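You operate a simulated robot arm through the tools that you are given. There is no shell and no other tool. Be economical: measure what you need, move in short steps, check, and stop when the job is done.

You run a simulated two-armed robot. Do the job below in one go: nothing can be reset, and whatever is moved stays where it is left.

Task
Pick up the dusty filter with one hand, pass it to the other hand and put it on the top of the green table.

The check looks at the end state, three seconds after you hand in, the way a careful person would. Anything else that was tipped, shoved, dropped, spilled or broken makes it a failure.

Robot
Two 7-joint arms with two-finger grippers on one trunk, on a base that drives. Base frame: it is fixed to the floor where the robot stands at the start and does not move with it; the origin is under the middle of the robot, x ahead of it, y to its left, z up; the surface under the hand at the start is at about z = 0.88. Units: m, rad, N and s.
The left shoulder is at the start at [0.06, 0.123, 0.945], the right one opposite. With the tool pointing down near the work surface each hand reaches from about 0.36 to 0.8 m from the robot's upright axis, wherever it stands, measured 20 degrees to its own side. Places, roughly: top of the green table [2.7, -3.9, 0.8]. Payload 1.47 kg a hand.
The TCP of each hand is the grasp point between the finger pads, 0.016 m short of the fingertips. In the tool frame z runs along the fingers and y along their closing line. Largest opening 0.087 m; the body of the gripper starts 0.055 m behind the TCP.
Orientation is told as [roll, pitch, yaw] about the base's x, y, z axes, in that order, counted from this pose: with the fingers straight down and closing along the base's y, the tool's x points along the base's -x, its y along +y and its z along -z.

Tools
- The arms move only by the tool step_arm. It takes "left_deltas", "right_deltas" or both (then of equal length, played together; a hand with none holds still); each is a list of rows, each an object of numbers (a shift or turn left out is 0, a gripper value left out holds the last): "dx", "dy", "dz": the shift along the tool's x, y, z in m; "ax", "ay", "az": the turn, a rotation vector about the tool's x, y, z in rad. In form: [{"dx": .., "dy": .., "dz": .., "ax": .., "ay": .., "az": ..}, ...]. A call has 1 to 8 rows; each row is the pose to reach, as a shift and turn from the pose commanded when the call began, along the tool's axes at that moment. "left_gripper" and "right_gripper" are, for a hand that has rows, the finger opening in m, from 0 to 0.087, set as the call begins (left out, the last holds). A row lasts 0.2 s, in which the tool goes at most 0.05 m and 0.15 rad; a call with a longer step from one row to the next is refused whole, and so is a gripper value outside its range. Where a pose cannot be reached the arm comes as near as it can. A force on the tool above 40 N (or 10 N above the force at the start of the call, whichever is more), or a blocked arm, ends the call early, and 0.2 s more pass. Each finger travels about 0.153 m/s and halts on what it meets, pressing with about 22 N; the grip force reading is that of the motor and also rises with nothing between the fingers. The clock runs only during rows and for 0.2 s after the last one: add rows that repeat a pose to give the fingers time. The reply holds the time, the measured pose of the TCP, the force on the tool along the base axes, the opening and the grip force, in the units named above and with some noise, with the torque about the TCP (base axes, N m) and any sound that the robot's microphone picked up, and new pictures: "show" is both (left out), scene, wrist or none (wrist: the cameras of the hands that moved).
- Cameras (640 x 400 px; columns grow to the right, rows downward): "scene" is now at [0.1065, -0.0271, 1.5204]; the picture's right is [-0.34, -0.94, 0.00], its down [-0.52, 0.19, -0.84] and it looks along [0.79, -0.28, -0.55] (base axes); focal length 273 px, centre (320, 200). "left" rides on the left gripper at [0.073, -0.012, -0.09] in its tool frame; the picture's right is [0.16, 0.99, 0.00], its down [-0.72, 0.12, -0.68] and it looks along [-0.67, 0.11, 0.73] (tool axes); focal length 247 px, centre (320, 200). "right" rides on the right gripper at [0.073, 0.012, -0.09] in its tool frame; the picture's right is [-0.16, 0.99, 0.00], its down [-0.72, -0.12, -0.68] and it looks along [-0.67, -0.11, 0.73] (tool axes); focal length 247 px, centre (320, 200). There is no depth. A picture from a camera that has moved, and an enlarged one, comes with that camera's place and axes in the base frame and with its lens. The place of the scene camera against the robot may be out by one fixed shift of up to 0.025 m in any direction.
- slide_trunk(by): slides the trunk up (or, below 0, down) by that many m; the arms and the scene camera ride with it, the base frame stays. It gives what a move gives, with no picture.
- base_move(legs): drives the robot by 1 to 6 legs, each [ahead, left, turn to the left] in m, m and rad, along the robot's own axes; the way and the turn of a leg run together, so that a leg with both is an arc; at most 1.5 m and 3.142 rad a leg. The arms and the cameras ride along, it lands a little off, and it stops where it bumps. It gives what a move gives, and a new picture of the scene camera.
- pan_tilt(pan, tilt): turns the head with the scene camera to pan (to the left, within 2.094 rad either way) and tilt (down, from -0.506 to 1.204), counted from straight ahead of the robot. It gives what a move gives, and a new picture of the scene camera.
- enlarge(camera, box): a new picture of the part [left, top, right, bottom] of that camera's present view, enlarged. It takes no simulated time.
- finish_job(): hands the job in; it is judged then, once.

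Go step by step. Nothing tells you exact positions but the pictures and the camera data: compare them with the known pose of the tool, close in by small moves and look again before you grip or let go. The budget is 120 turns and 260 pictures, counting those below and the enlarged ones. Unless the task says otherwise, let go and move clear before handing in, and close with one line.

The tools are called after "Request:" as name(argument=value, ...) on one line, values as JSON. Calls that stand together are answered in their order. step_arm: Moves the arms, as the interface text tells. Its arguments: {"type":"object","properties":{"left_deltas":{"type":"array","items":{"type":"object","properties":{"dx":{"type":"number"},"dy":{"type":"number"},"dz":{"type":"number"},"ax":{"type":"number"},"ay":{"type":"number"},"az":{"type":"number"}}}},"left_gripper":{"type":"number"},"right_deltas":{"type":"array","items":{"type":"object","properties":{"dx":{"type":"number"},"dy":{"type":"number"},"dz":{"type":"number"},"ax":{"type":"number"},"ay":{"type":"number"},"az":{"type":"number"}}}},"right_gripper":{"type":"number"},"show":{"type":"string","enum":["both","scene","wrist","none"]}},"required":[]} The other tools are called the same way: slide_trunk (by) slides the trunk up or down; base_move (legs) drives the base; pan_tilt (pan, tilt) turns the head that bears the scene camera; enlarge (camera, box) takes an enlarged picture of a part of a camera's view; finish_job () hands the job in.

At the start:

```text
t: 0.0
left_eef_pos: [0.533, 0.066, 1.202]
left_ee_rot: [0.001, 0.002, 0.0]
left_contact_force: [1.2, 0.3, -0.2]
left_moment: [-0.03, 0.03, 0.02]
left_finger_gap: 0.0872
left_finger_force: 0.1
right_eef_pos: [0.4478, -0.26, 1.1339]
right_ee_rot: [0.004, 0.001, 0.002]
right_contact_force: [-0.8, 0.0, 1.0]
right_moment: [0.01, -0.03, 0.04]
right_finger_gap: 0.0868
right_finger_force: 0.1
trunk travel left (down, up): [-0.1, 0.13]
robot x, y, heading: [0.0002, 0.0062, 0.002]
head pan, tilt: [-0.346, 0.581]
```

scene: 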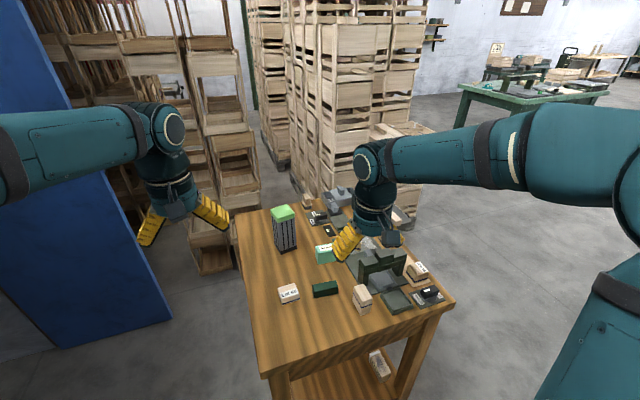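
right: 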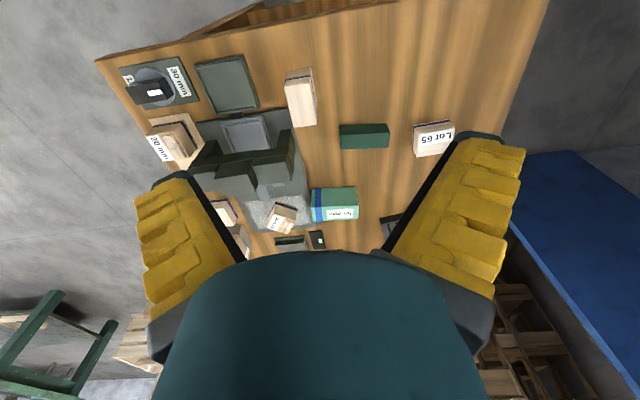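
left: 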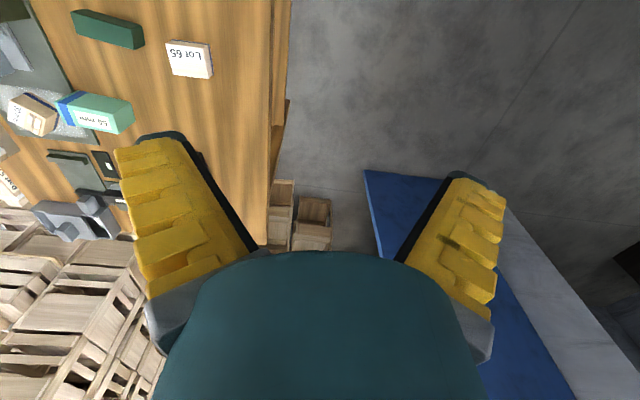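

I see a wooden bench with several objects. The tall green-topped item with a pleated body may be the filter, so I'll enlarge to check.

Request:
enlarge(camera="scene", box=[230, 180, 350, 260])

Request:
enlarge(camera="scene", box=[310, 220, 460, 320])

Request:
enlarge(camera="scene", box=[440, 30, 640, 160])

```text
5.00 times, centred on (290, 220) of scene
camera zoom: at [0.1065, -0.0271, 1.5204], right [-0.34, -0.94, 0.0], down [-0.52, 0.19, -0.84], along [0.79, -0.28, -0.55], focal length 1367 px, centre (470, 100)
```

zoom: 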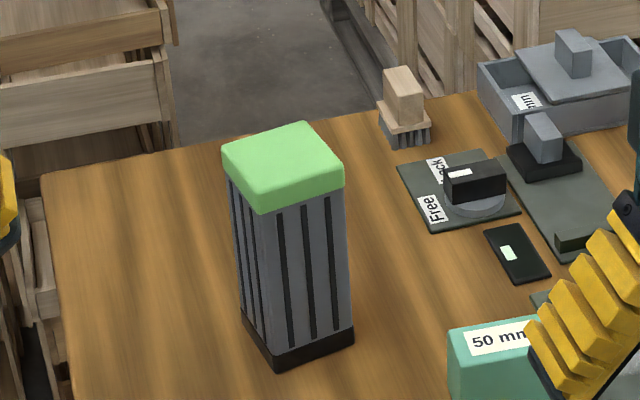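

```text
4.00 times, centred on (385, 270) of scene
camera zoom: at [0.1065, -0.0271, 1.5204], right [-0.34, -0.94, 0.0], down [-0.52, 0.19, -0.84], along [0.79, -0.28, -0.55], focal length 1093 px, centre (60, -80)
```

zoom: 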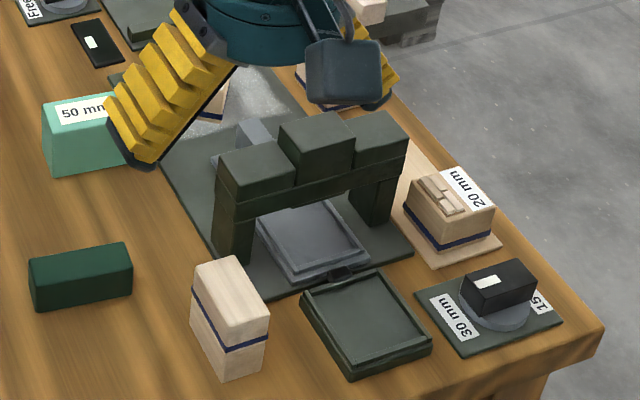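

```text
3.08 times, centred on (540, 95) of scene
camera zoom: at [0.1065, -0.0271, 1.5204], right [-0.34, -0.94, 0.0], down [-0.52, 0.19, -0.84], along [0.79, -0.28, -0.55], focal length 841 px, centre (-357, 523)
```

zoom: 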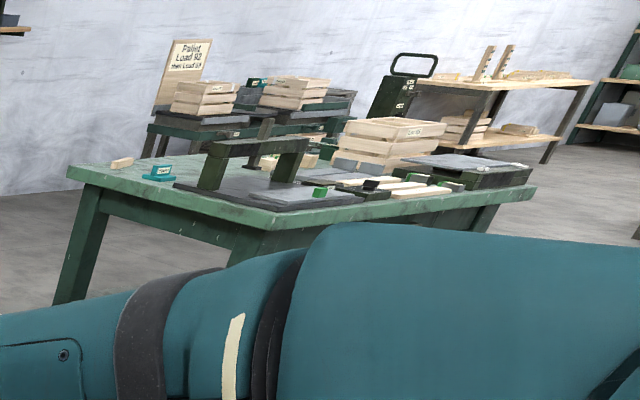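

The tall pleated block with the light-green cap is the filter, at about (0.80, -0.15), roughly 0.155 tall and 0.062 square, turned about 12°. It's near the edge of reach, so I'll look down to see how close the base is to the bench.

Request:
pan_tilt(pan=-0.1, tilt=1.1)

```text
t: 0.9
left_eef_pos: [0.5324, 0.0657, 1.2015]
left_ee_rot: [0.0, 0.001, 0.001]
left_contact_force: [0.1, 0.1, 0.7]
left_moment: [-0.05, 0.01, 0.01]
left_finger_gap: 0.0872
left_finger_force: 0.0
right_eef_pos: [0.4477, -0.2606, 1.1341]
right_ee_rot: [0.002, -0.001, 0.002]
right_contact_force: [0.0, 0.2, 0.3]
right_moment: [0.01, -0.01, 0.0]
right_finger_gap: 0.0867
right_finger_force: 0.0
trunk travel left (down, up): [-0.1, 0.13]
robot x, y, heading: [-0.0035, 0.0011, 0.005]
head pan, tilt: [-0.099, 1.1]
camera scene: at [0.0856, -0.0033, 1.48], right [-0.1, -0.99, 0.0], down [-0.89, 0.09, -0.45], along [0.45, -0.05, -0.89], focal length 273 px, centre (320, 200)
```

scene: 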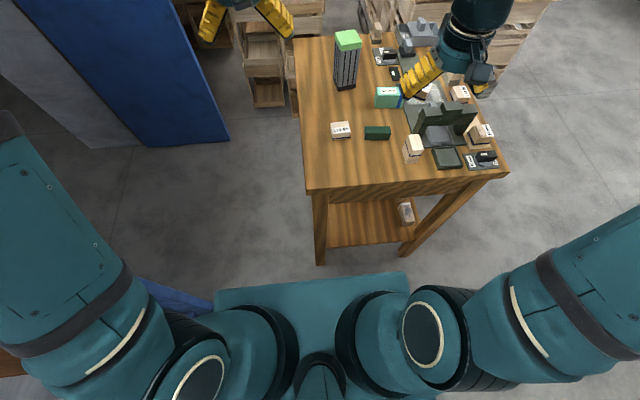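

There is clearance between the base front (x≈0.3) and the bench (x≈0.42). I'll drive 0.08 m ahead and look back at the filter.

Request:
base_move(legs=[[0.08, 0, 0]])

Request:
pan_tilt(pan=-0.2, tilt=0.75)

Request:
step_arm(right_deltas=[{"az": -0.15}, {"az": -0.3}, {"az": -0.45}, {"az": -0.6}, {"az": -0.75}, {"az": -0.9}, {"az": -1.05}, {"az": -1.2}], show="none")

Request:
step_arm(right_deltas=[{"az": -0.15}, {"az": -0.3}, {"az": -0.45}, {"az": -0.58}, {"az": -0.58}], show="both")

```text
t: 2.0
left_eef_pos: [0.6129, 0.067, 1.201]
left_ee_rot: [0.0, 0.0, -0.001]
left_contact_force: [0.3, -0.8, -0.5]
left_moment: [-0.04, 0.01, 0.02]
left_finger_gap: 0.0868
left_finger_force: 0.0
right_eef_pos: [0.5273, -0.2599, 1.1332]
right_ee_rot: [0.003, 0.0, 0.0]
right_contact_force: [-0.4, -0.4, 0.5]
right_moment: [0.0, -0.05, 0.0]
right_finger_gap: 0.0869
right_finger_force: 0.2
trunk travel left (down, up): [-0.1, 0.13]
robot x, y, heading: [0.08, -0.0046, 0.003]
head pan, tilt: [-0.099, 1.1]
camera scene: at [0.1661, -0.0033, 1.4799], right [-0.1, -1.0, 0.0], down [-0.89, 0.09, -0.45], along [0.45, -0.05, -0.89], focal length 273 px, centre (320, 200)
```

scene: 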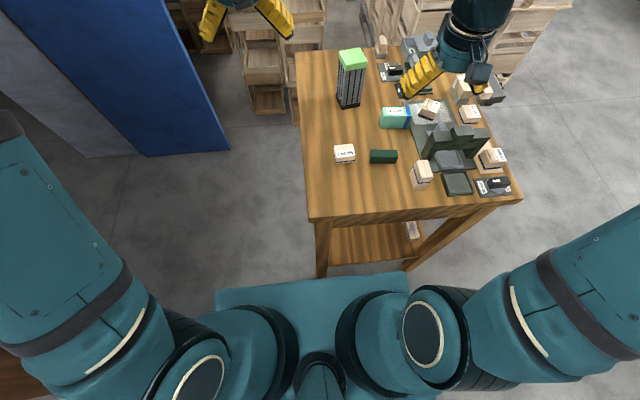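

```text
t: 2.8
left_eef_pos: [0.6117, 0.0669, 1.2014]
left_ee_rot: [-0.001, -0.001, 0.0]
left_contact_force: [-0.4, 0.1, 0.5]
left_moment: [0.02, 0.0, 0.01]
left_finger_gap: 0.0871
left_finger_force: 0.1
right_eef_pos: [0.5259, -0.2592, 1.1348]
right_ee_rot: [0.002, 0.0, 0.0]
right_contact_force: [0.0, -0.3, 0.8]
right_moment: [0.0, -0.01, 0.02]
right_finger_gap: 0.0871
right_finger_force: 0.1
trunk travel left (down, up): [-0.1, 0.13]
robot x, y, heading: [0.0787, -0.0045, -0.002]
head pan, tilt: [-0.201, 0.75]
camera scene: at [0.1833, -0.0135, 1.5057], right [-0.2, -0.98, 0.0], down [-0.67, 0.14, -0.73], along [0.72, -0.15, -0.68], focal length 273 px, centre (320, 200)
```

scene: 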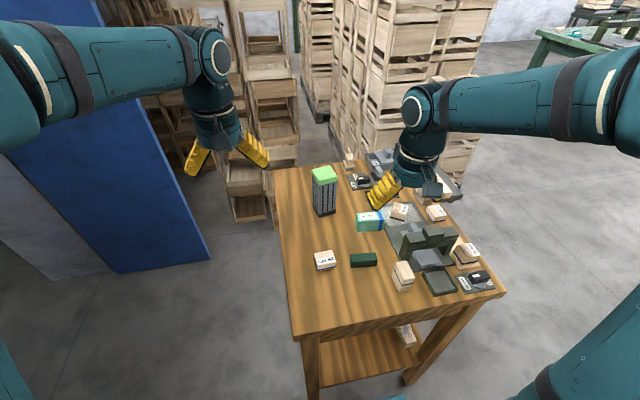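

```text
t: 4.6
left_eef_pos: [0.6115, 0.0655, 1.2022]
left_ee_rot: [0.001, -0.001, 0.001]
left_contact_force: [-0.2, -0.4, 0.9]
left_moment: [0.01, 0.03, 0.01]
left_finger_gap: 0.0871
left_finger_force: 0.0
right_eef_pos: [0.5269, -0.2592, 1.1357]
right_ee_rot: [-0.001, -0.001, 1.206]
right_contact_force: [0.1, -0.2, 0.4]
right_moment: [-0.02, 0.02, -0.02]
right_finger_gap: 0.0869
right_finger_force: 0.0
trunk travel left (down, up): [-0.1, 0.13]
robot x, y, heading: [0.0801, 0.0016, -0.001]
head pan, tilt: [-0.201, 0.75]
```

```text
t: 5.8
left_eef_pos: [0.6109, 0.0661, 1.2019]
left_ee_rot: [0.0, 0.001, 0.0]
left_contact_force: [0.0, 0.3, 0.5]
left_moment: [0.01, 0.0, -0.01]
left_finger_gap: 0.0868
left_finger_force: 0.0
right_eef_pos: [0.5257, -0.2597, 1.1362]
right_ee_rot: [0.0, -0.002, 1.783]
right_contact_force: [-1.1, 0.3, 0.4]
right_moment: [-0.02, 0.01, 0.01]
right_finger_gap: 0.0871
right_finger_force: 0.0
trunk travel left (down, up): [-0.1, 0.13]
robot x, y, heading: [0.0794, 0.001, 0.001]
head pan, tilt: [-0.201, 0.75]
camera scene: at [0.1833, -0.0135, 1.5057], right [-0.2, -0.98, 0.0], down [-0.67, 0.14, -0.73], along [0.72, -0.15, -0.68], focal length 273 px, centre (320, 200)
camera right: at [0.53, -0.3323, 1.2246], right [-1.0, -0.05, 0.0], down [-0.04, 0.73, 0.68], along [-0.04, 0.68, -0.73], focal length 247 px, centre (320, 200)
```

scene: 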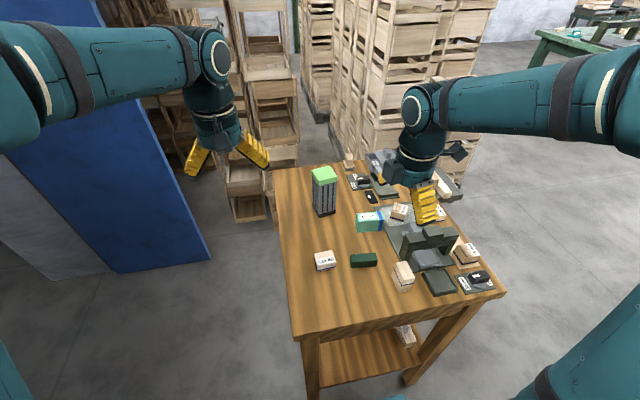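
right: 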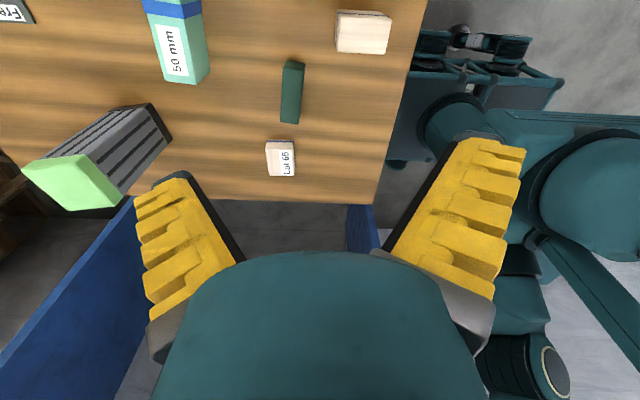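

The right hand has turned cleanly and its camera sees the filter. I'll enlarge both views to fix its place.

Request:
enlarge(camera="right", box=[0, 90, 190, 220])

Request:
enlarge(camera="scene", box=[280, 150, 400, 230])

```text
3.08 times, centred on (95, 155) of right
camera zoom: at [0.53, -0.3323, 1.2246], right [-1.0, -0.05, 0.0], down [-0.04, 0.73, 0.68], along [-0.04, 0.68, -0.73], focal length 760 px, centre (1012, 338)
```

zoom: 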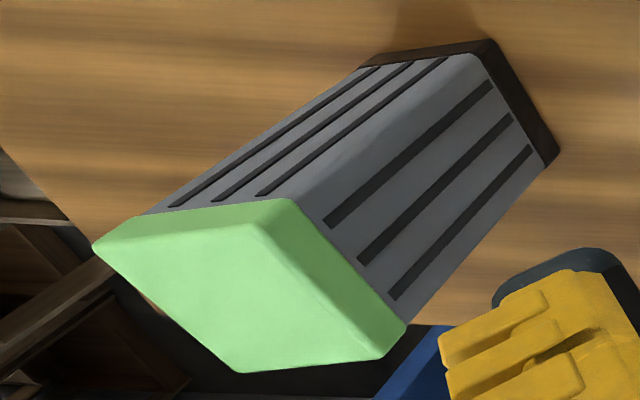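

```text
5.00 times, centred on (340, 190) of scene
camera zoom: at [0.1833, -0.0135, 1.5057], right [-0.2, -0.98, 0.0], down [-0.67, 0.14, -0.73], along [0.72, -0.15, -0.68], focal length 1367 px, centre (220, 250)
```

zoom: 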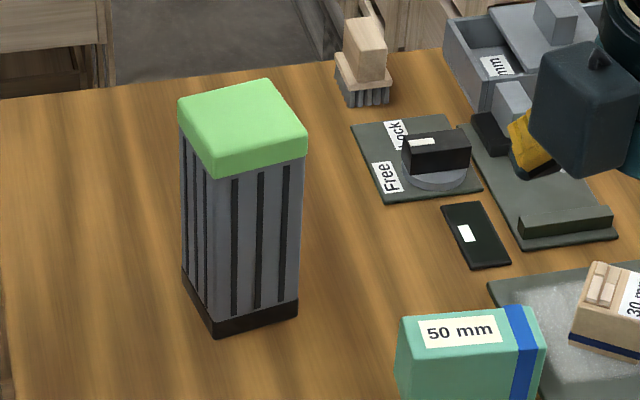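

The filter centre comes out at about (0.787, -0.150), its top at z≈1.035 and yaw≈11°. I'll move the right hand above it.

Request:
step_arm(right_deltas=[{"dx": -0.0088, "dy": -0.0464}, {"dx": -0.0175, "dy": -0.0928}, {"dx": -0.0263, "dy": -0.139}, {"dx": -0.0351, "dy": -0.1855}, {"dx": -0.0438, "dy": -0.232}, {"dx": -0.0526, "dy": -0.2783}, {"dx": -0.0526, "dy": -0.2783}])

```text
t: 7.4
left_eef_pos: [0.6105, 0.0647, 1.2027]
left_ee_rot: [0.0, -0.002, -0.001]
left_contact_force: [0.6, -0.3, 0.4]
left_moment: [0.0, -0.09, 0.0]
left_finger_gap: 0.0872
left_finger_force: 0.1
right_eef_pos: [0.7868, -0.151, 1.1309]
right_ee_rot: [0.001, -0.001, 1.78]
right_contact_force: [0.7, -0.2, 0.3]
right_moment: [0.01, 0.0, -0.03]
right_finger_gap: 0.0871
right_finger_force: 0.1
trunk travel left (down, up): [-0.1, 0.13]
robot x, y, heading: [0.0799, 0.0041, -0.001]
head pan, tilt: [-0.201, 0.75]
camera scene: at [0.182, -0.0142, 1.5059], right [-0.2, -0.98, 0.0], down [-0.67, 0.14, -0.73], along [0.72, -0.15, -0.68], focal length 273 px, centre (320, 200)
camera right: at [0.7913, -0.224, 1.2203], right [-1.0, -0.05, 0.0], down [-0.04, 0.73, 0.68], along [-0.03, 0.68, -0.73], focal length 247 px, centre (320, 200)
```

scene: 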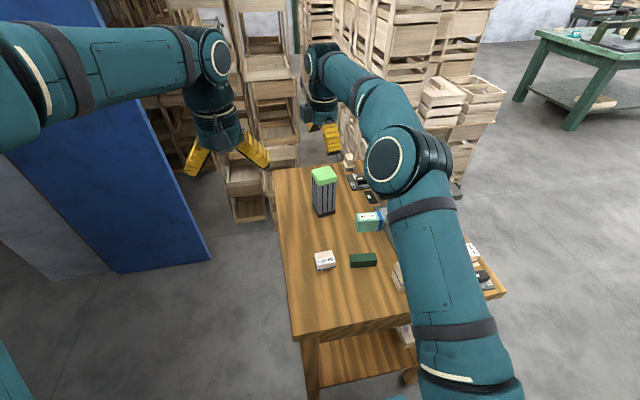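
right: 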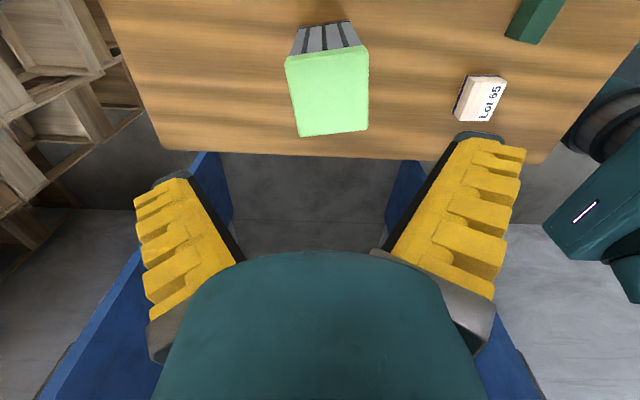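

The hand is about over the filter. I'll enlarge the view to fine-tune.

Request:
enlarge(camera="right", box=[260, 10, 400, 150])

```text
2.86 times, centred on (330, 80) of right
camera zoom: at [0.7913, -0.224, 1.2203], right [-1.0, -0.05, 0.0], down [-0.04, 0.73, 0.68], along [-0.03, 0.68, -0.73], focal length 706 px, centre (291, 543)
```

zoom: 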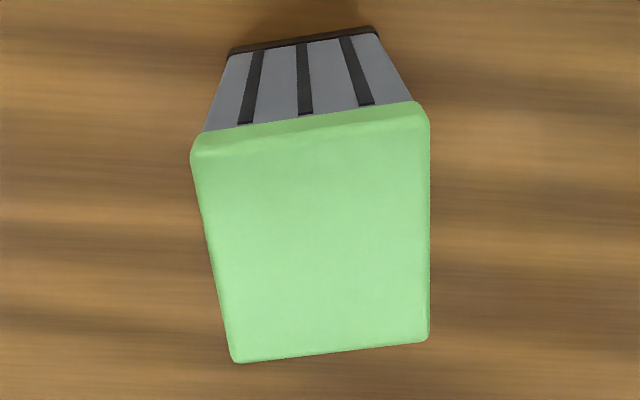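

Refined, the cap centre is about (0.782, -0.154) at yaw≈10°. I'll correct for that and come down to just above the cap.

Request:
step_arm(right_deltas=[{"dx": 0.001, "dy": 0.0053, "az": 0.035}, {"dx": 0.001, "dy": 0.0053, "dz": 0.03, "az": 0.035}, {"dx": 0.001, "dy": 0.0053, "dz": 0.06, "az": 0.035}, {"dx": 0.001, "dy": 0.0053, "dz": 0.06, "az": 0.035}])

Request:
enlarge(camera="scene", box=[270, 100, 390, 220])

```text
t: 8.4
left_eef_pos: [0.6118, 0.0663, 1.2033]
left_ee_rot: [0.001, 0.001, 0.0]
left_contact_force: [0.4, 0.1, -0.2]
left_moment: [0.0, 0.01, 0.01]
left_finger_gap: 0.0868
left_finger_force: 0.0
right_eef_pos: [0.7861, -0.1526, 1.0733]
right_ee_rot: [0.0, 0.001, 1.744]
right_contact_force: [0.6, -0.6, -0.8]
right_moment: [-0.03, -0.01, 0.02]
right_finger_gap: 0.087
right_finger_force: 0.0
trunk travel left (down, up): [-0.1, 0.13]
robot x, y, heading: [0.0833, 0.0002, 0.003]
head pan, tilt: [-0.201, 0.75]
camera scene: at [0.1833, -0.0133, 1.5057], right [-0.2, -0.98, 0.0], down [-0.67, 0.14, -0.73], along [0.72, -0.15, -0.68], focal length 273 px, centre (320, 200)
camera right: at [0.7847, -0.2248, 1.1624], right [-1.0, -0.02, 0.0], down [-0.01, 0.73, 0.68], along [-0.01, 0.68, -0.73], focal length 247 px, centre (320, 200)
```

scene: 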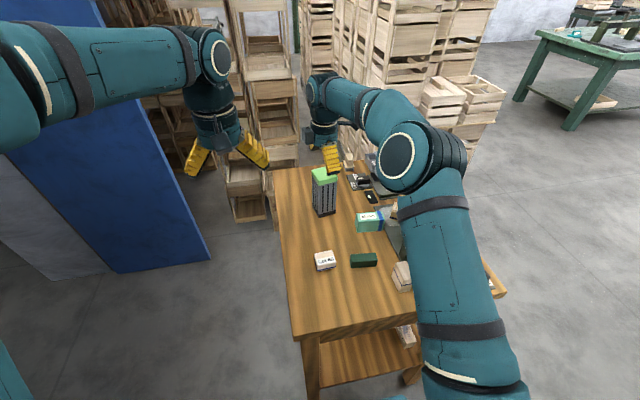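
right: 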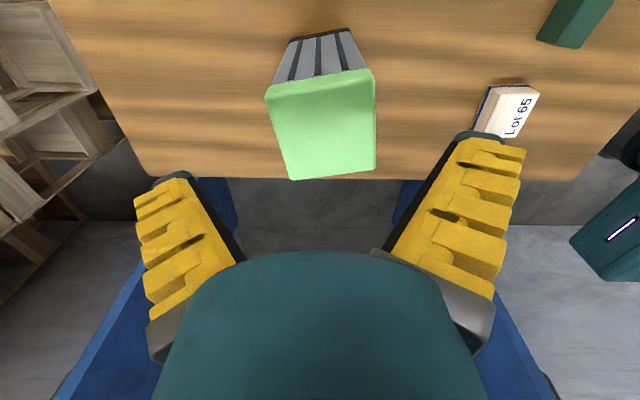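

```text
3.33 times, centred on (330, 160) of scene
camera zoom: at [0.1833, -0.0133, 1.5057], right [-0.2, -0.98, 0.0], down [-0.67, 0.14, -0.73], along [0.72, -0.15, -0.68], focal length 911 px, centre (287, 333)
```

zoom: 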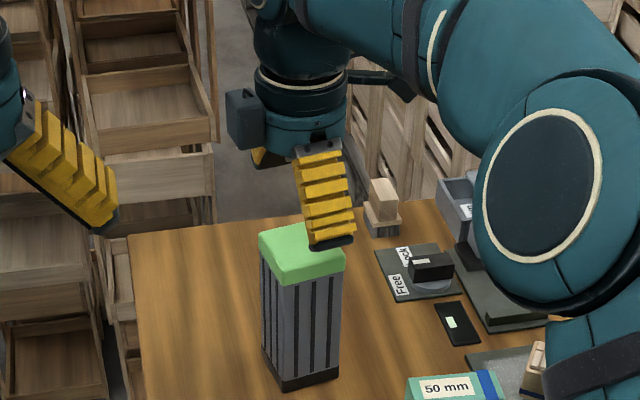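

The fingers straddle the cap with a small x offset. I'll correct by 4 mm and descend to grasp height, then check before closing.

Request:
step_arm(right_deltas=[{"dy": 0.004, "dz": 0.0}, {"dy": 0.004, "dz": 0.02}, {"dy": 0.004, "dz": 0.04}, {"dy": 0.004, "dz": 0.06}, {"dy": 0.004, "dz": 0.06}])

Request:
enlarge(camera="scene", box=[270, 120, 390, 220])

```text
t: 9.6
left_eef_pos: [0.6112, 0.0662, 1.2016]
left_ee_rot: [0.001, -0.001, 0.0]
left_contact_force: [0.2, 0.6, 0.2]
left_moment: [0.0, 0.0, 0.0]
left_finger_gap: 0.087
left_finger_force: 0.1
right_eef_pos: [0.7797, -0.152, 1.015]
right_ee_rot: [0.0, -0.001, 1.745]
right_contact_force: [-0.5, 0.1, -0.1]
right_moment: [0.02, 0.01, 0.02]
right_finger_gap: 0.0871
right_finger_force: 0.1
trunk travel left (down, up): [-0.1, 0.13]
robot x, y, heading: [0.0831, -0.0019, 0.001]
head pan, tilt: [-0.201, 0.75]
camera scene: at [0.183, -0.0134, 1.5058], right [-0.2, -0.98, 0.0], down [-0.67, 0.14, -0.73], along [0.72, -0.15, -0.68], focal length 273 px, centre (320, 200)
camera right: at [0.7806, -0.2246, 1.1038], right [-1.0, -0.02, 0.0], down [-0.01, 0.73, 0.68], along [-0.01, 0.68, -0.73], focal length 247 px, centre (320, 200)
```

scene: 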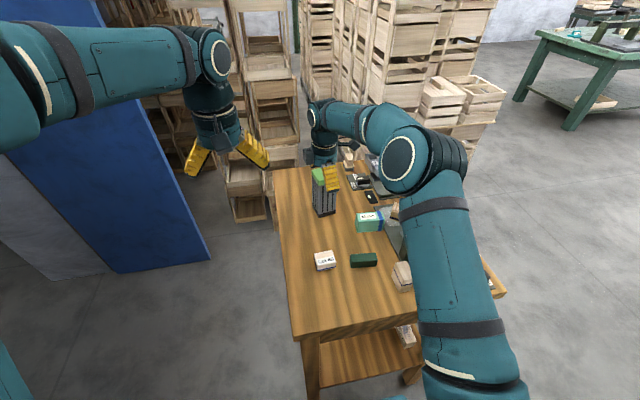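
right: 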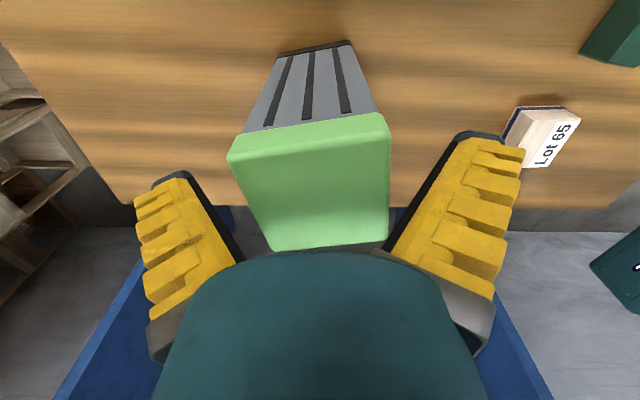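

```text
4.00 times, centred on (330, 170) of scene
camera zoom: at [0.183, -0.0134, 1.5058], right [-0.2, -0.98, 0.0], down [-0.67, 0.14, -0.73], along [0.72, -0.15, -0.68], focal length 1093 px, centre (280, 320)
```

zoom: 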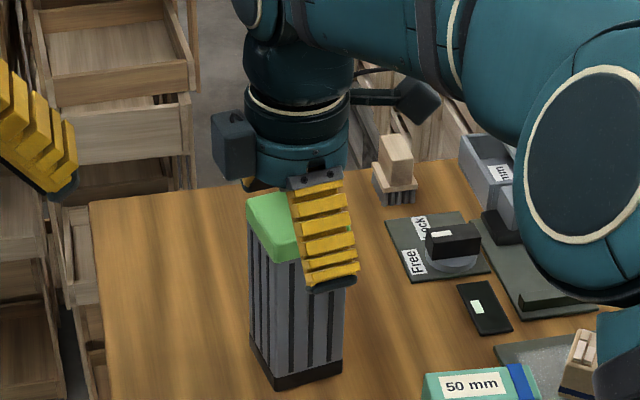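

The fingers straddle the cap nearly centred. I'll nudge 5 mm toward +y and close.

Request:
step_arm(right_deltas=[{"dx": -0.005}, {"dx": -0.005}], show="none")

Request:
step_arm(right_deltas=[{"dz": 0}, {"dz": 0}, {"dz": 0}, {"dz": 0}], right_gripper=0.0)

```text
t: 10.2
left_eef_pos: [0.6112, 0.0653, 1.2026]
left_ee_rot: [0.0, 0.0, 0.0]
left_contact_force: [-0.2, -0.5, 0.4]
left_moment: [0.0, 0.0, 0.06]
left_finger_gap: 0.0871
left_finger_force: 0.1
right_eef_pos: [0.7794, -0.148, 1.0146]
right_ee_rot: [0.001, -0.001, 1.746]
right_contact_force: [-0.3, -0.5, 0.5]
right_moment: [-0.02, 0.0, 0.02]
right_finger_gap: 0.087
right_finger_force: 0.0
trunk travel left (down, up): [-0.1, 0.13]
robot x, y, heading: [0.0807, 0.0007, -0.002]
head pan, tilt: [-0.201, 0.75]
```

```text
t: 11.2
left_eef_pos: [0.6114, 0.0659, 1.2009]
left_ee_rot: [0.001, 0.0, 0.0]
left_contact_force: [0.8, 0.2, 0.7]
left_moment: [0.0, -0.01, 0.01]
left_finger_gap: 0.0868
left_finger_force: 0.0
right_eef_pos: [0.779, -0.147, 1.014]
right_ee_rot: [0.0, -0.002, 1.745]
right_contact_force: [0.3, 0.2, 0.9]
right_moment: [0.04, 0.01, -0.03]
right_finger_gap: 0.0601
right_finger_force: 21.3
trunk travel left (down, up): [-0.1, 0.13]
robot x, y, heading: [0.0817, 0.0013, -0.001]
head pan, tilt: [-0.201, 0.75]
camera scene: at [0.1835, -0.0136, 1.5057], right [-0.2, -0.98, 0.0], down [-0.67, 0.14, -0.73], along [0.72, -0.15, -0.68], focal length 273 px, centre (320, 200)
camera right: at [0.7796, -0.2205, 1.1033], right [-1.0, -0.02, 0.0], down [-0.01, 0.73, 0.68], along [-0.01, 0.68, -0.73], focal length 247 px, centre (320, 200)
```

scene: 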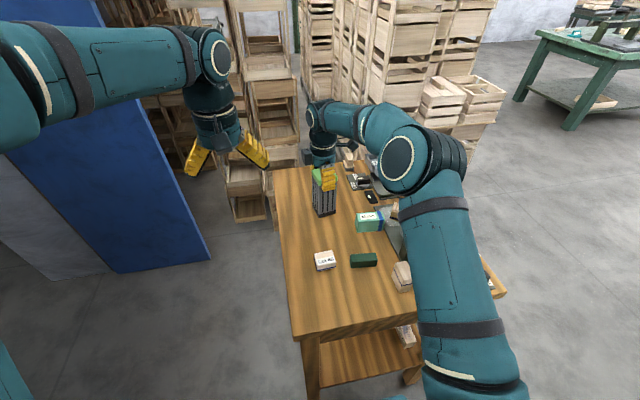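
right: 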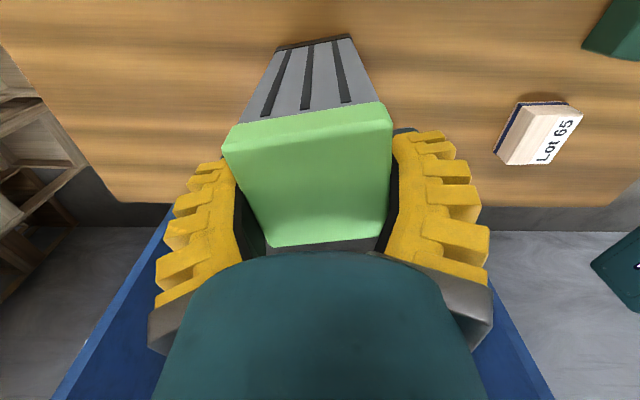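

Gripped with a 0.060 gap at 21 N. I'll lift a little and check.

Request:
step_arm(right_deltas=[{"dz": -0.015}, {"dz": -0.03}, {"dz": -0.05}, {"dz": -0.07}, {"dz": -0.07}])

Request:
enlarge(camera="scene", box=[270, 100, 390, 220])

```text
t: 12.4
left_eef_pos: [0.6137, 0.0652, 1.2023]
left_ee_rot: [-0.002, 0.0, 0.0]
left_contact_force: [-0.5, 0.6, -0.5]
left_moment: [-0.02, 0.0, -0.05]
left_finger_gap: 0.0869
left_finger_force: 0.1
right_eef_pos: [0.7787, -0.1501, 1.0838]
right_ee_rot: [0.0, -0.003, 1.744]
right_contact_force: [-0.5, 0.2, -2.4]
right_moment: [0.05, 0.04, 0.03]
right_finger_gap: 0.0601
right_finger_force: 22.0
trunk travel left (down, up): [-0.1, 0.13]
robot x, y, heading: [0.079, -0.0022, 0.002]
head pan, tilt: [-0.201, 0.75]
camera scene: at [0.1837, -0.0135, 1.5057], right [-0.2, -0.98, 0.0], down [-0.67, 0.14, -0.73], along [0.72, -0.15, -0.68], focal length 273 px, centre (320, 200)
camera right: at [0.7795, -0.2225, 1.1726], right [-1.0, -0.02, 0.0], down [-0.01, 0.73, 0.68], along [-0.01, 0.68, -0.73], focal length 247 px, centre (320, 200)
```

scene: 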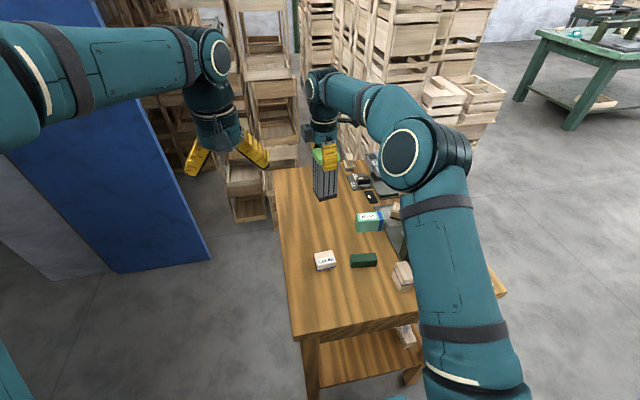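
right: 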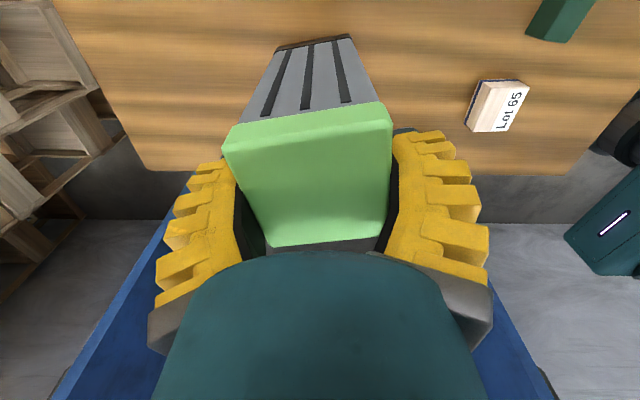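

```text
3.33 times, centred on (330, 160) of scene
camera zoom: at [0.1837, -0.0135, 1.5057], right [-0.2, -0.98, 0.0], down [-0.67, 0.14, -0.73], along [0.72, -0.15, -0.68], focal length 911 px, centre (287, 333)
```

zoom: 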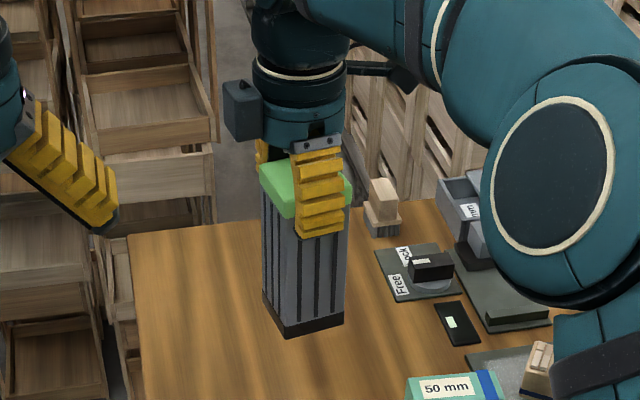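

The filter is lifted cleanly. I'll raise it more and swing the left hand away to its handover orientation: fingers toward -y, tilted down, closing along x.

Request:
step_arm(right_deltas=[{"dz": -0.015}, {"dz": -0.03}, {"dz": -0.045}, {"dz": -0.06}, {"dz": -0.075}, {"dz": -0.09}, {"dz": -0.1}, {"dz": -0.1}], left_deltas=[{"dy": 0.015, "az": 0.15}, {"dy": 0.03, "az": 0.3}, {"dy": 0.045, "az": 0.45}, {"dy": 0.06, "az": 0.6}, {"dy": 0.075, "az": 0.75}, {"dy": 0.09, "az": 0.9}, {"dy": 0.105, "az": 1.05}, {"dy": 0.12, "az": 1.2}], show="none")

Request:
step_arm(left_deltas=[{"az": 0.13}, {"az": 0.26}, {"az": 0.37}, {"az": 0.37}], show="scene")

```text
t: 14.2
left_eef_pos: [0.6114, 0.1871, 1.2026]
left_ee_rot: [-0.001, -0.001, -1.203]
left_contact_force: [-0.5, -0.1, 0.2]
left_moment: [-0.01, 0.03, 0.0]
left_finger_gap: 0.0872
left_finger_force: 0.1
right_eef_pos: [0.7785, -0.1492, 1.1847]
right_ee_rot: [-0.001, 0.001, 1.746]
right_contact_force: [0.2, -0.7, -2.0]
right_moment: [0.01, 0.01, 0.01]
right_finger_gap: 0.0601
right_finger_force: 21.4
trunk travel left (down, up): [-0.1, 0.13]
robot x, y, heading: [0.0799, 0.0016, -0.004]
head pan, tilt: [-0.201, 0.75]
```

```text
t: 15.2
left_eef_pos: [0.6099, 0.1862, 1.2023]
left_ee_rot: [0.0, 0.0, -1.571]
left_contact_force: [-0.5, 0.8, -0.2]
left_moment: [0.0, -0.02, 0.0]
left_finger_gap: 0.087
left_finger_force: 0.0
right_eef_pos: [0.7785, -0.1497, 1.1841]
right_ee_rot: [0.0, -0.002, 1.747]
right_contact_force: [0.6, -0.2, -3.2]
right_moment: [0.03, -0.05, 0.01]
right_finger_gap: 0.0602
right_finger_force: 21.8
trunk travel left (down, up): [-0.1, 0.13]
robot x, y, heading: [0.0814, -0.0002, -0.001]
head pan, tilt: [-0.201, 0.75]
camera scene: at [0.1835, -0.0136, 1.5057], right [-0.2, -0.98, 0.0], down [-0.67, 0.14, -0.73], along [0.72, -0.15, -0.68], focal length 273 px, centre (320, 200)
```

scene: 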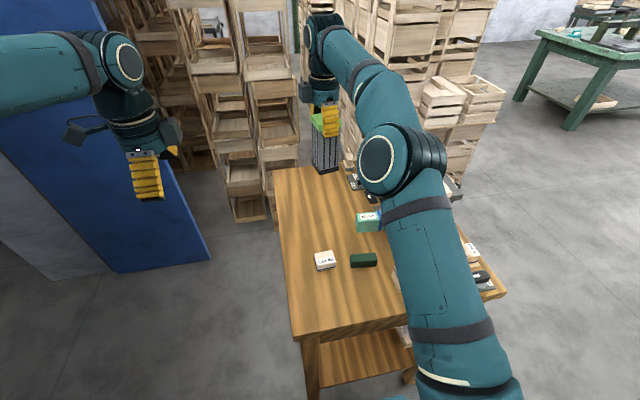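

The left hand is turned. Now I'll bring the filter in to about (0.66, -0.10, 1.20) squared up, and tilt the left hand beside it at a distance.

Request:
step_arm(right_deltas=[{"dx": -0.01, "dy": 0.0155, "dz": -0.002, "az": 0.025}, {"dx": -0.02, "dy": 0.031, "dz": -0.004, "az": 0.05}, {"dx": -0.03, "dy": 0.0465, "dz": -0.006, "az": 0.075}, {"dx": -0.04, "dy": 0.062, "dz": -0.008, "az": 0.1}, {"dx": -0.05, "dy": 0.0775, "dz": -0.01, "az": 0.125}, {"dx": -0.06, "dy": 0.093, "dz": -0.013, "az": 0.15}, {"dx": -0.0694, "dy": 0.1081, "dz": -0.016, "az": 0.175}, {"dx": -0.0694, "dy": 0.1081, "dz": -0.016, "az": 0.175}], left_deltas=[{"dz": -0.02, "ay": -0.13}, {"dz": -0.04, "ay": -0.26}, {"dz": -0.058, "ay": -0.39}, {"dy": 0.015, "dz": -0.058, "ay": -0.52}, {"dy": 0.03, "dz": -0.058, "ay": -0.65}, {"dx": -0.02, "dy": 0.04, "dz": -0.058, "ay": -0.78}, {"dx": -0.045, "dy": 0.05, "dz": -0.058, "ay": -0.92}, {"dx": -0.066, "dy": 0.05, "dz": -0.058, "ay": -0.95}])

```text
t: 17.0
left_eef_pos: [0.6636, 0.1194, 1.2586]
left_ee_rot: [0.002, -0.951, -1.569]
left_contact_force: [0.1, -1.1, 0.1]
left_moment: [0.01, 0.01, -0.01]
left_finger_gap: 0.0871
left_finger_force: 0.1
right_eef_pos: [0.6596, -0.1006, 1.1969]
right_ee_rot: [0.001, -0.001, 1.568]
right_contact_force: [0.2, -0.3, -3.3]
right_moment: [0.02, 0.0, -0.01]
right_finger_gap: 0.0602
right_finger_force: 22.9
trunk travel left (down, up): [-0.1, 0.13]
robot x, y, heading: [0.0802, 0.0012, -0.003]
head pan, tilt: [-0.201, 0.75]
camera scene: at [0.1837, -0.0142, 1.5057], right [-0.2, -0.98, 0.0], down [-0.67, 0.14, -0.73], along [0.72, -0.15, -0.68], focal length 273 px, centre (320, 200)
camera right: at [0.6469, -0.1725, 1.2875], right [-0.99, 0.16, 0.0], down [0.12, 0.72, 0.68], along [0.11, 0.67, -0.73], focal length 247 px, centre (320, 200)
camera left: at [0.651, 0.234, 1.2515], right [0.99, 0.09, -0.13], down [0.12, 0.13, 0.98], along [0.11, -0.99, 0.12], focal length 247 px, centre (320, 200)
```

scene: 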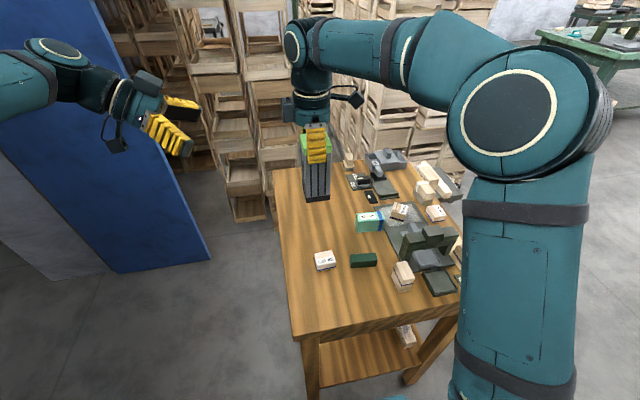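
right: 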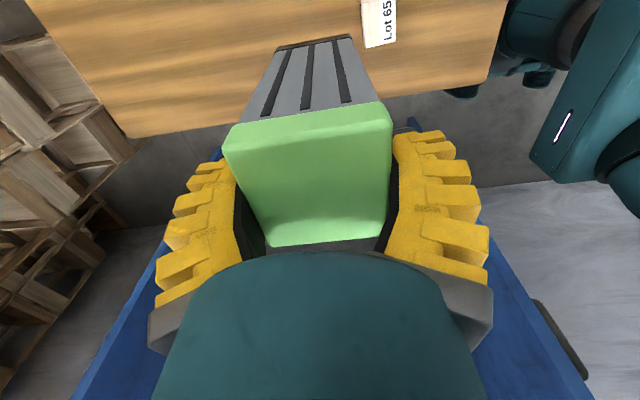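
left: 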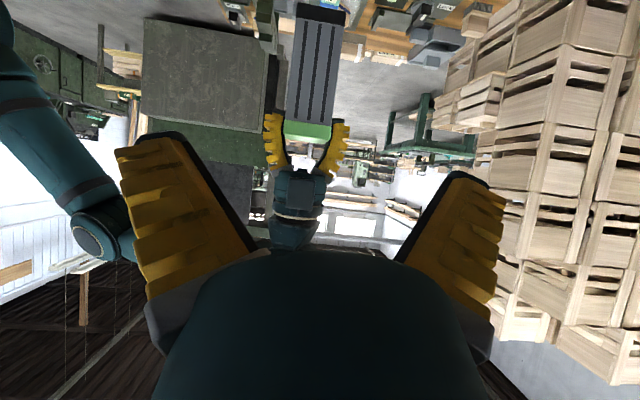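

The left hand is lined up beside the filter. The filter's bottom is at z≈1.07 and I'll grip with the left TCP at about (0.659, -0.10, 1.125). First I'll go halfway in.

Request:
step_arm(left_deltas=[{"dx": -0.019, "dy": -0.005}, {"dx": -0.019, "dy": -0.005, "dz": 0.04}, {"dx": -0.019, "dy": -0.005, "dz": 0.08}, {"dx": -0.019, "dy": -0.005, "dz": 0.12}, {"dx": -0.019, "dy": -0.005, "dz": 0.15}, {"dx": -0.019, "dy": -0.005, "dz": 0.15}])

Request:
enlarge(camera="scene", box=[200, 50, 380, 230])

```text
t: 18.4
left_eef_pos: [0.6555, -0.0118, 1.1904]
left_ee_rot: [0.003, -0.948, -1.571]
left_contact_force: [-0.6, 0.5, -0.3]
left_moment: [0.0, 0.0, -0.02]
left_finger_gap: 0.0869
left_finger_force: 0.2
right_eef_pos: [0.6595, -0.0997, 1.199]
right_ee_rot: [-0.001, 0.0, 1.571]
right_contact_force: [-0.4, -0.2, -2.8]
right_moment: [0.04, 0.04, 0.01]
right_finger_gap: 0.0601
right_finger_force: 21.9
trunk travel left (down, up): [-0.1, 0.13]
robot x, y, heading: [0.0795, 0.0043, 0.004]
head pan, tilt: [-0.201, 0.75]
camera scene: at [0.1832, -0.0133, 1.5058], right [-0.2, -0.98, 0.0], down [-0.67, 0.14, -0.73], along [0.72, -0.15, -0.68], focal length 273 px, centre (320, 200)
camera left: at [0.6435, 0.1023, 1.1831], right [0.99, 0.09, -0.13], down [0.12, 0.13, 0.98], along [0.11, -0.99, 0.12], focal length 247 px, centre (320, 200)
```

scene: 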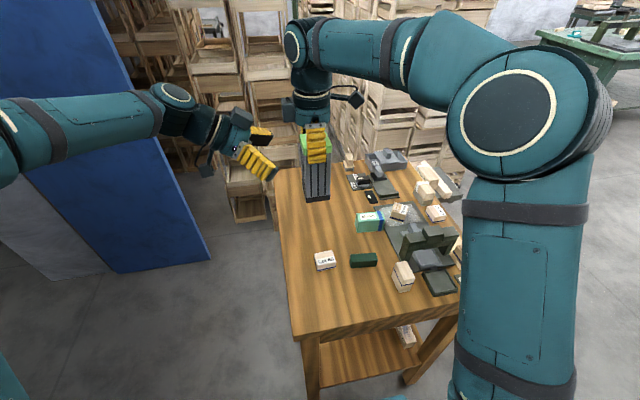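
left: 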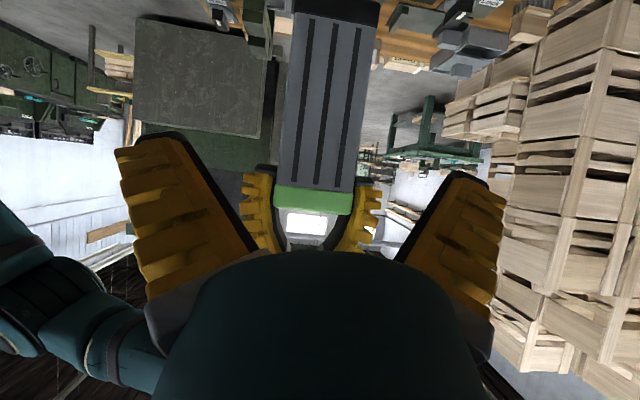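

```text
2.22 times, centred on (290, 140) of scene
camera zoom: at [0.1832, -0.0133, 1.5058], right [-0.2, -0.98, 0.0], down [-0.67, 0.14, -0.73], along [0.72, -0.15, -0.68], focal length 608 px, centre (387, 333)
```

zoom: 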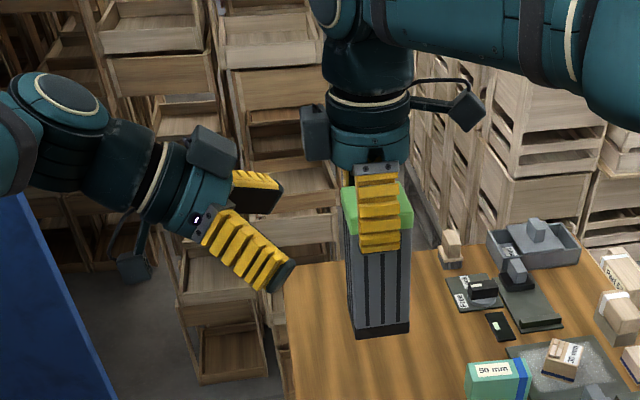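

The hands' accessory boxes would come close together, so I'll tilt the left hand to 1.05 rad and lower it first, then go in horizontally.

Request:
step_arm(left_deltas=[{"dx": 0.02, "dy": 0.003, "dz": 0.006, "ay": -0.03}, {"dx": 0.045, "dy": 0.003, "dz": 0.014, "ay": -0.07}, {"dx": 0.068, "dy": 0.003, "dz": 0.0217, "ay": -0.1}, {"dx": 0.068, "dy": 0.003, "dz": 0.0217, "ay": -0.1}])

Request:
enlarge(camera="scene", box=[200, 50, 380, 230])

```text
t: 19.4
left_eef_pos: [0.6593, 0.0107, 1.121]
left_ee_rot: [0.001, -1.051, -1.57]
left_contact_force: [-0.5, -0.3, -0.3]
left_moment: [0.01, 0.0, -0.01]
left_finger_gap: 0.0868
left_finger_force: 0.0
right_eef_pos: [0.66, -0.1, 1.1986]
right_ee_rot: [0.0, -0.002, 1.57]
right_contact_force: [-0.8, 0.5, -2.3]
right_moment: [0.05, 0.01, 0.01]
right_finger_gap: 0.0605
right_finger_force: 21.9
trunk travel left (down, up): [-0.1, 0.13]
robot x, y, heading: [0.0774, -0.0022, -0.003]
head pan, tilt: [-0.201, 0.75]
camera scene: at [0.1832, -0.0139, 1.5058], right [-0.2, -0.98, 0.0], down [-0.67, 0.14, -0.73], along [0.72, -0.15, -0.68], focal length 273 px, centre (320, 200)
camera left: at [0.6473, 0.122, 1.1021], right [0.99, 0.08, -0.14], down [0.12, 0.23, 0.97], along [0.11, -0.97, 0.22], focal length 247 px, centre (320, 200)
```

scene: 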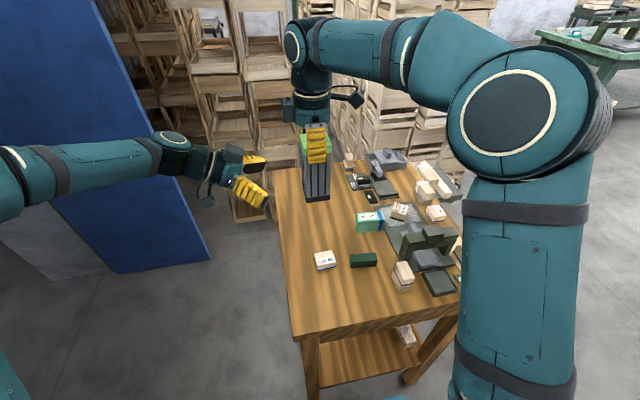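
left: 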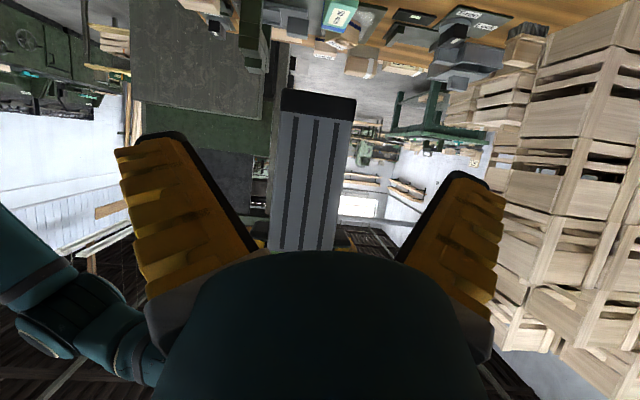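

```text
2.22 times, centred on (290, 140) of scene
camera zoom: at [0.1832, -0.0139, 1.5058], right [-0.2, -0.98, 0.0], down [-0.67, 0.14, -0.73], along [0.72, -0.15, -0.68], focal length 608 px, centre (387, 333)
```

zoom: 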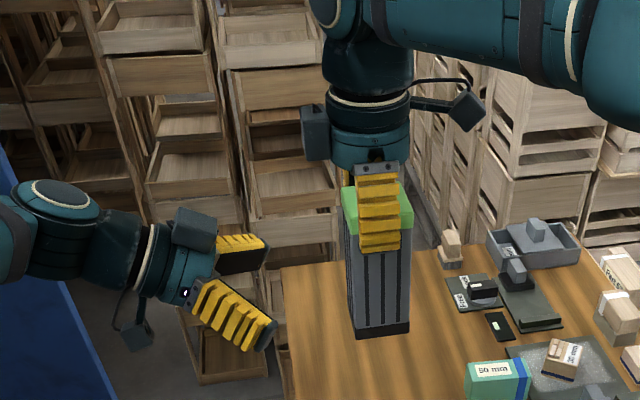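

There's ample gap now. I'll go in along -y by 0.11 m.

Request:
step_arm(left_deltas=[{"dx": -0.0139, "dz": 0.0243}, {"dx": -0.0278, "dz": 0.0486}, {"dx": -0.0418, "dz": 0.0728}, {"dx": -0.0547, "dz": 0.0954}, {"dx": -0.0547, "dz": 0.0954}])

Request:
enlarge(camera="scene", box=[220, 70, 380, 230])

```text
t: 20.6
left_eef_pos: [0.6607, -0.1001, 1.1198]
left_ee_rot: [-0.001, -1.05, -1.571]
left_contact_force: [-0.5, -0.1, -0.2]
left_moment: [-0.01, 0.01, 0.0]
left_finger_gap: 0.087
left_finger_force: 0.0
right_eef_pos: [0.6585, -0.0994, 1.1981]
right_ee_rot: [0.0, 0.0, 1.572]
right_contact_force: [0.1, -0.3, -1.9]
right_moment: [0.02, -0.02, 0.03]
right_finger_gap: 0.0602
right_finger_force: 21.6
trunk travel left (down, up): [-0.1, 0.13]
robot x, y, heading: [0.0799, -0.0014, -0.001]
head pan, tilt: [-0.201, 0.75]
camera scene: at [0.1832, -0.0132, 1.5057], right [-0.2, -0.98, 0.0], down [-0.67, 0.14, -0.73], along [0.72, -0.15, -0.68], focal length 273 px, centre (320, 200)
camera left: at [0.6473, 0.0121, 1.1012], right [0.99, 0.08, -0.14], down [0.12, 0.23, 0.97], along [0.11, -0.97, 0.22], focal length 247 px, centre (320, 200)
```

scene: 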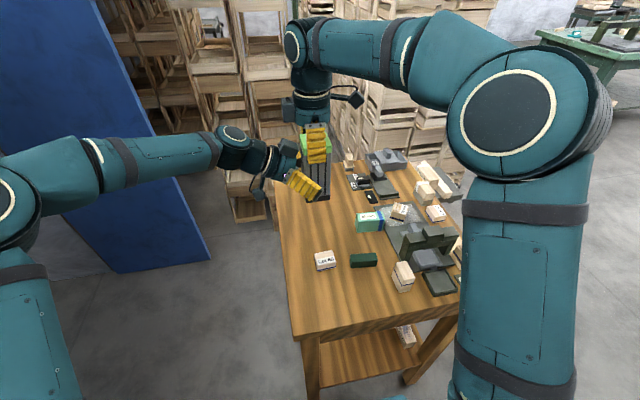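
left: 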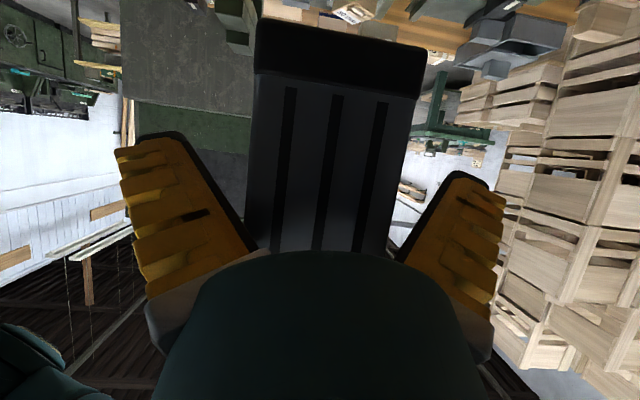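

```text
2.50 times, centred on (300, 150) of scene
camera zoom: at [0.1832, -0.0132, 1.5057], right [-0.2, -0.98, 0.0], down [-0.67, 0.14, -0.73], along [0.72, -0.15, -0.68], focal length 683 px, centre (370, 325)
```

zoom: 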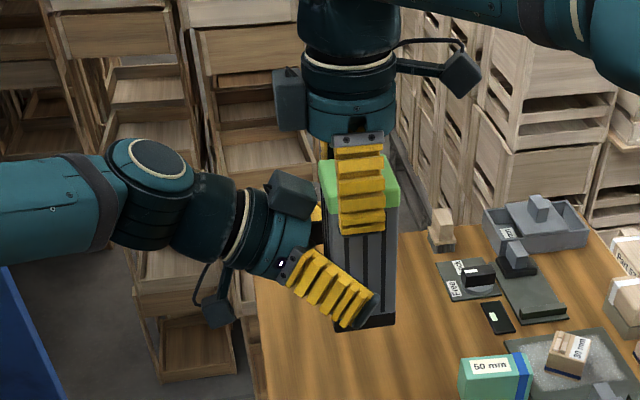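

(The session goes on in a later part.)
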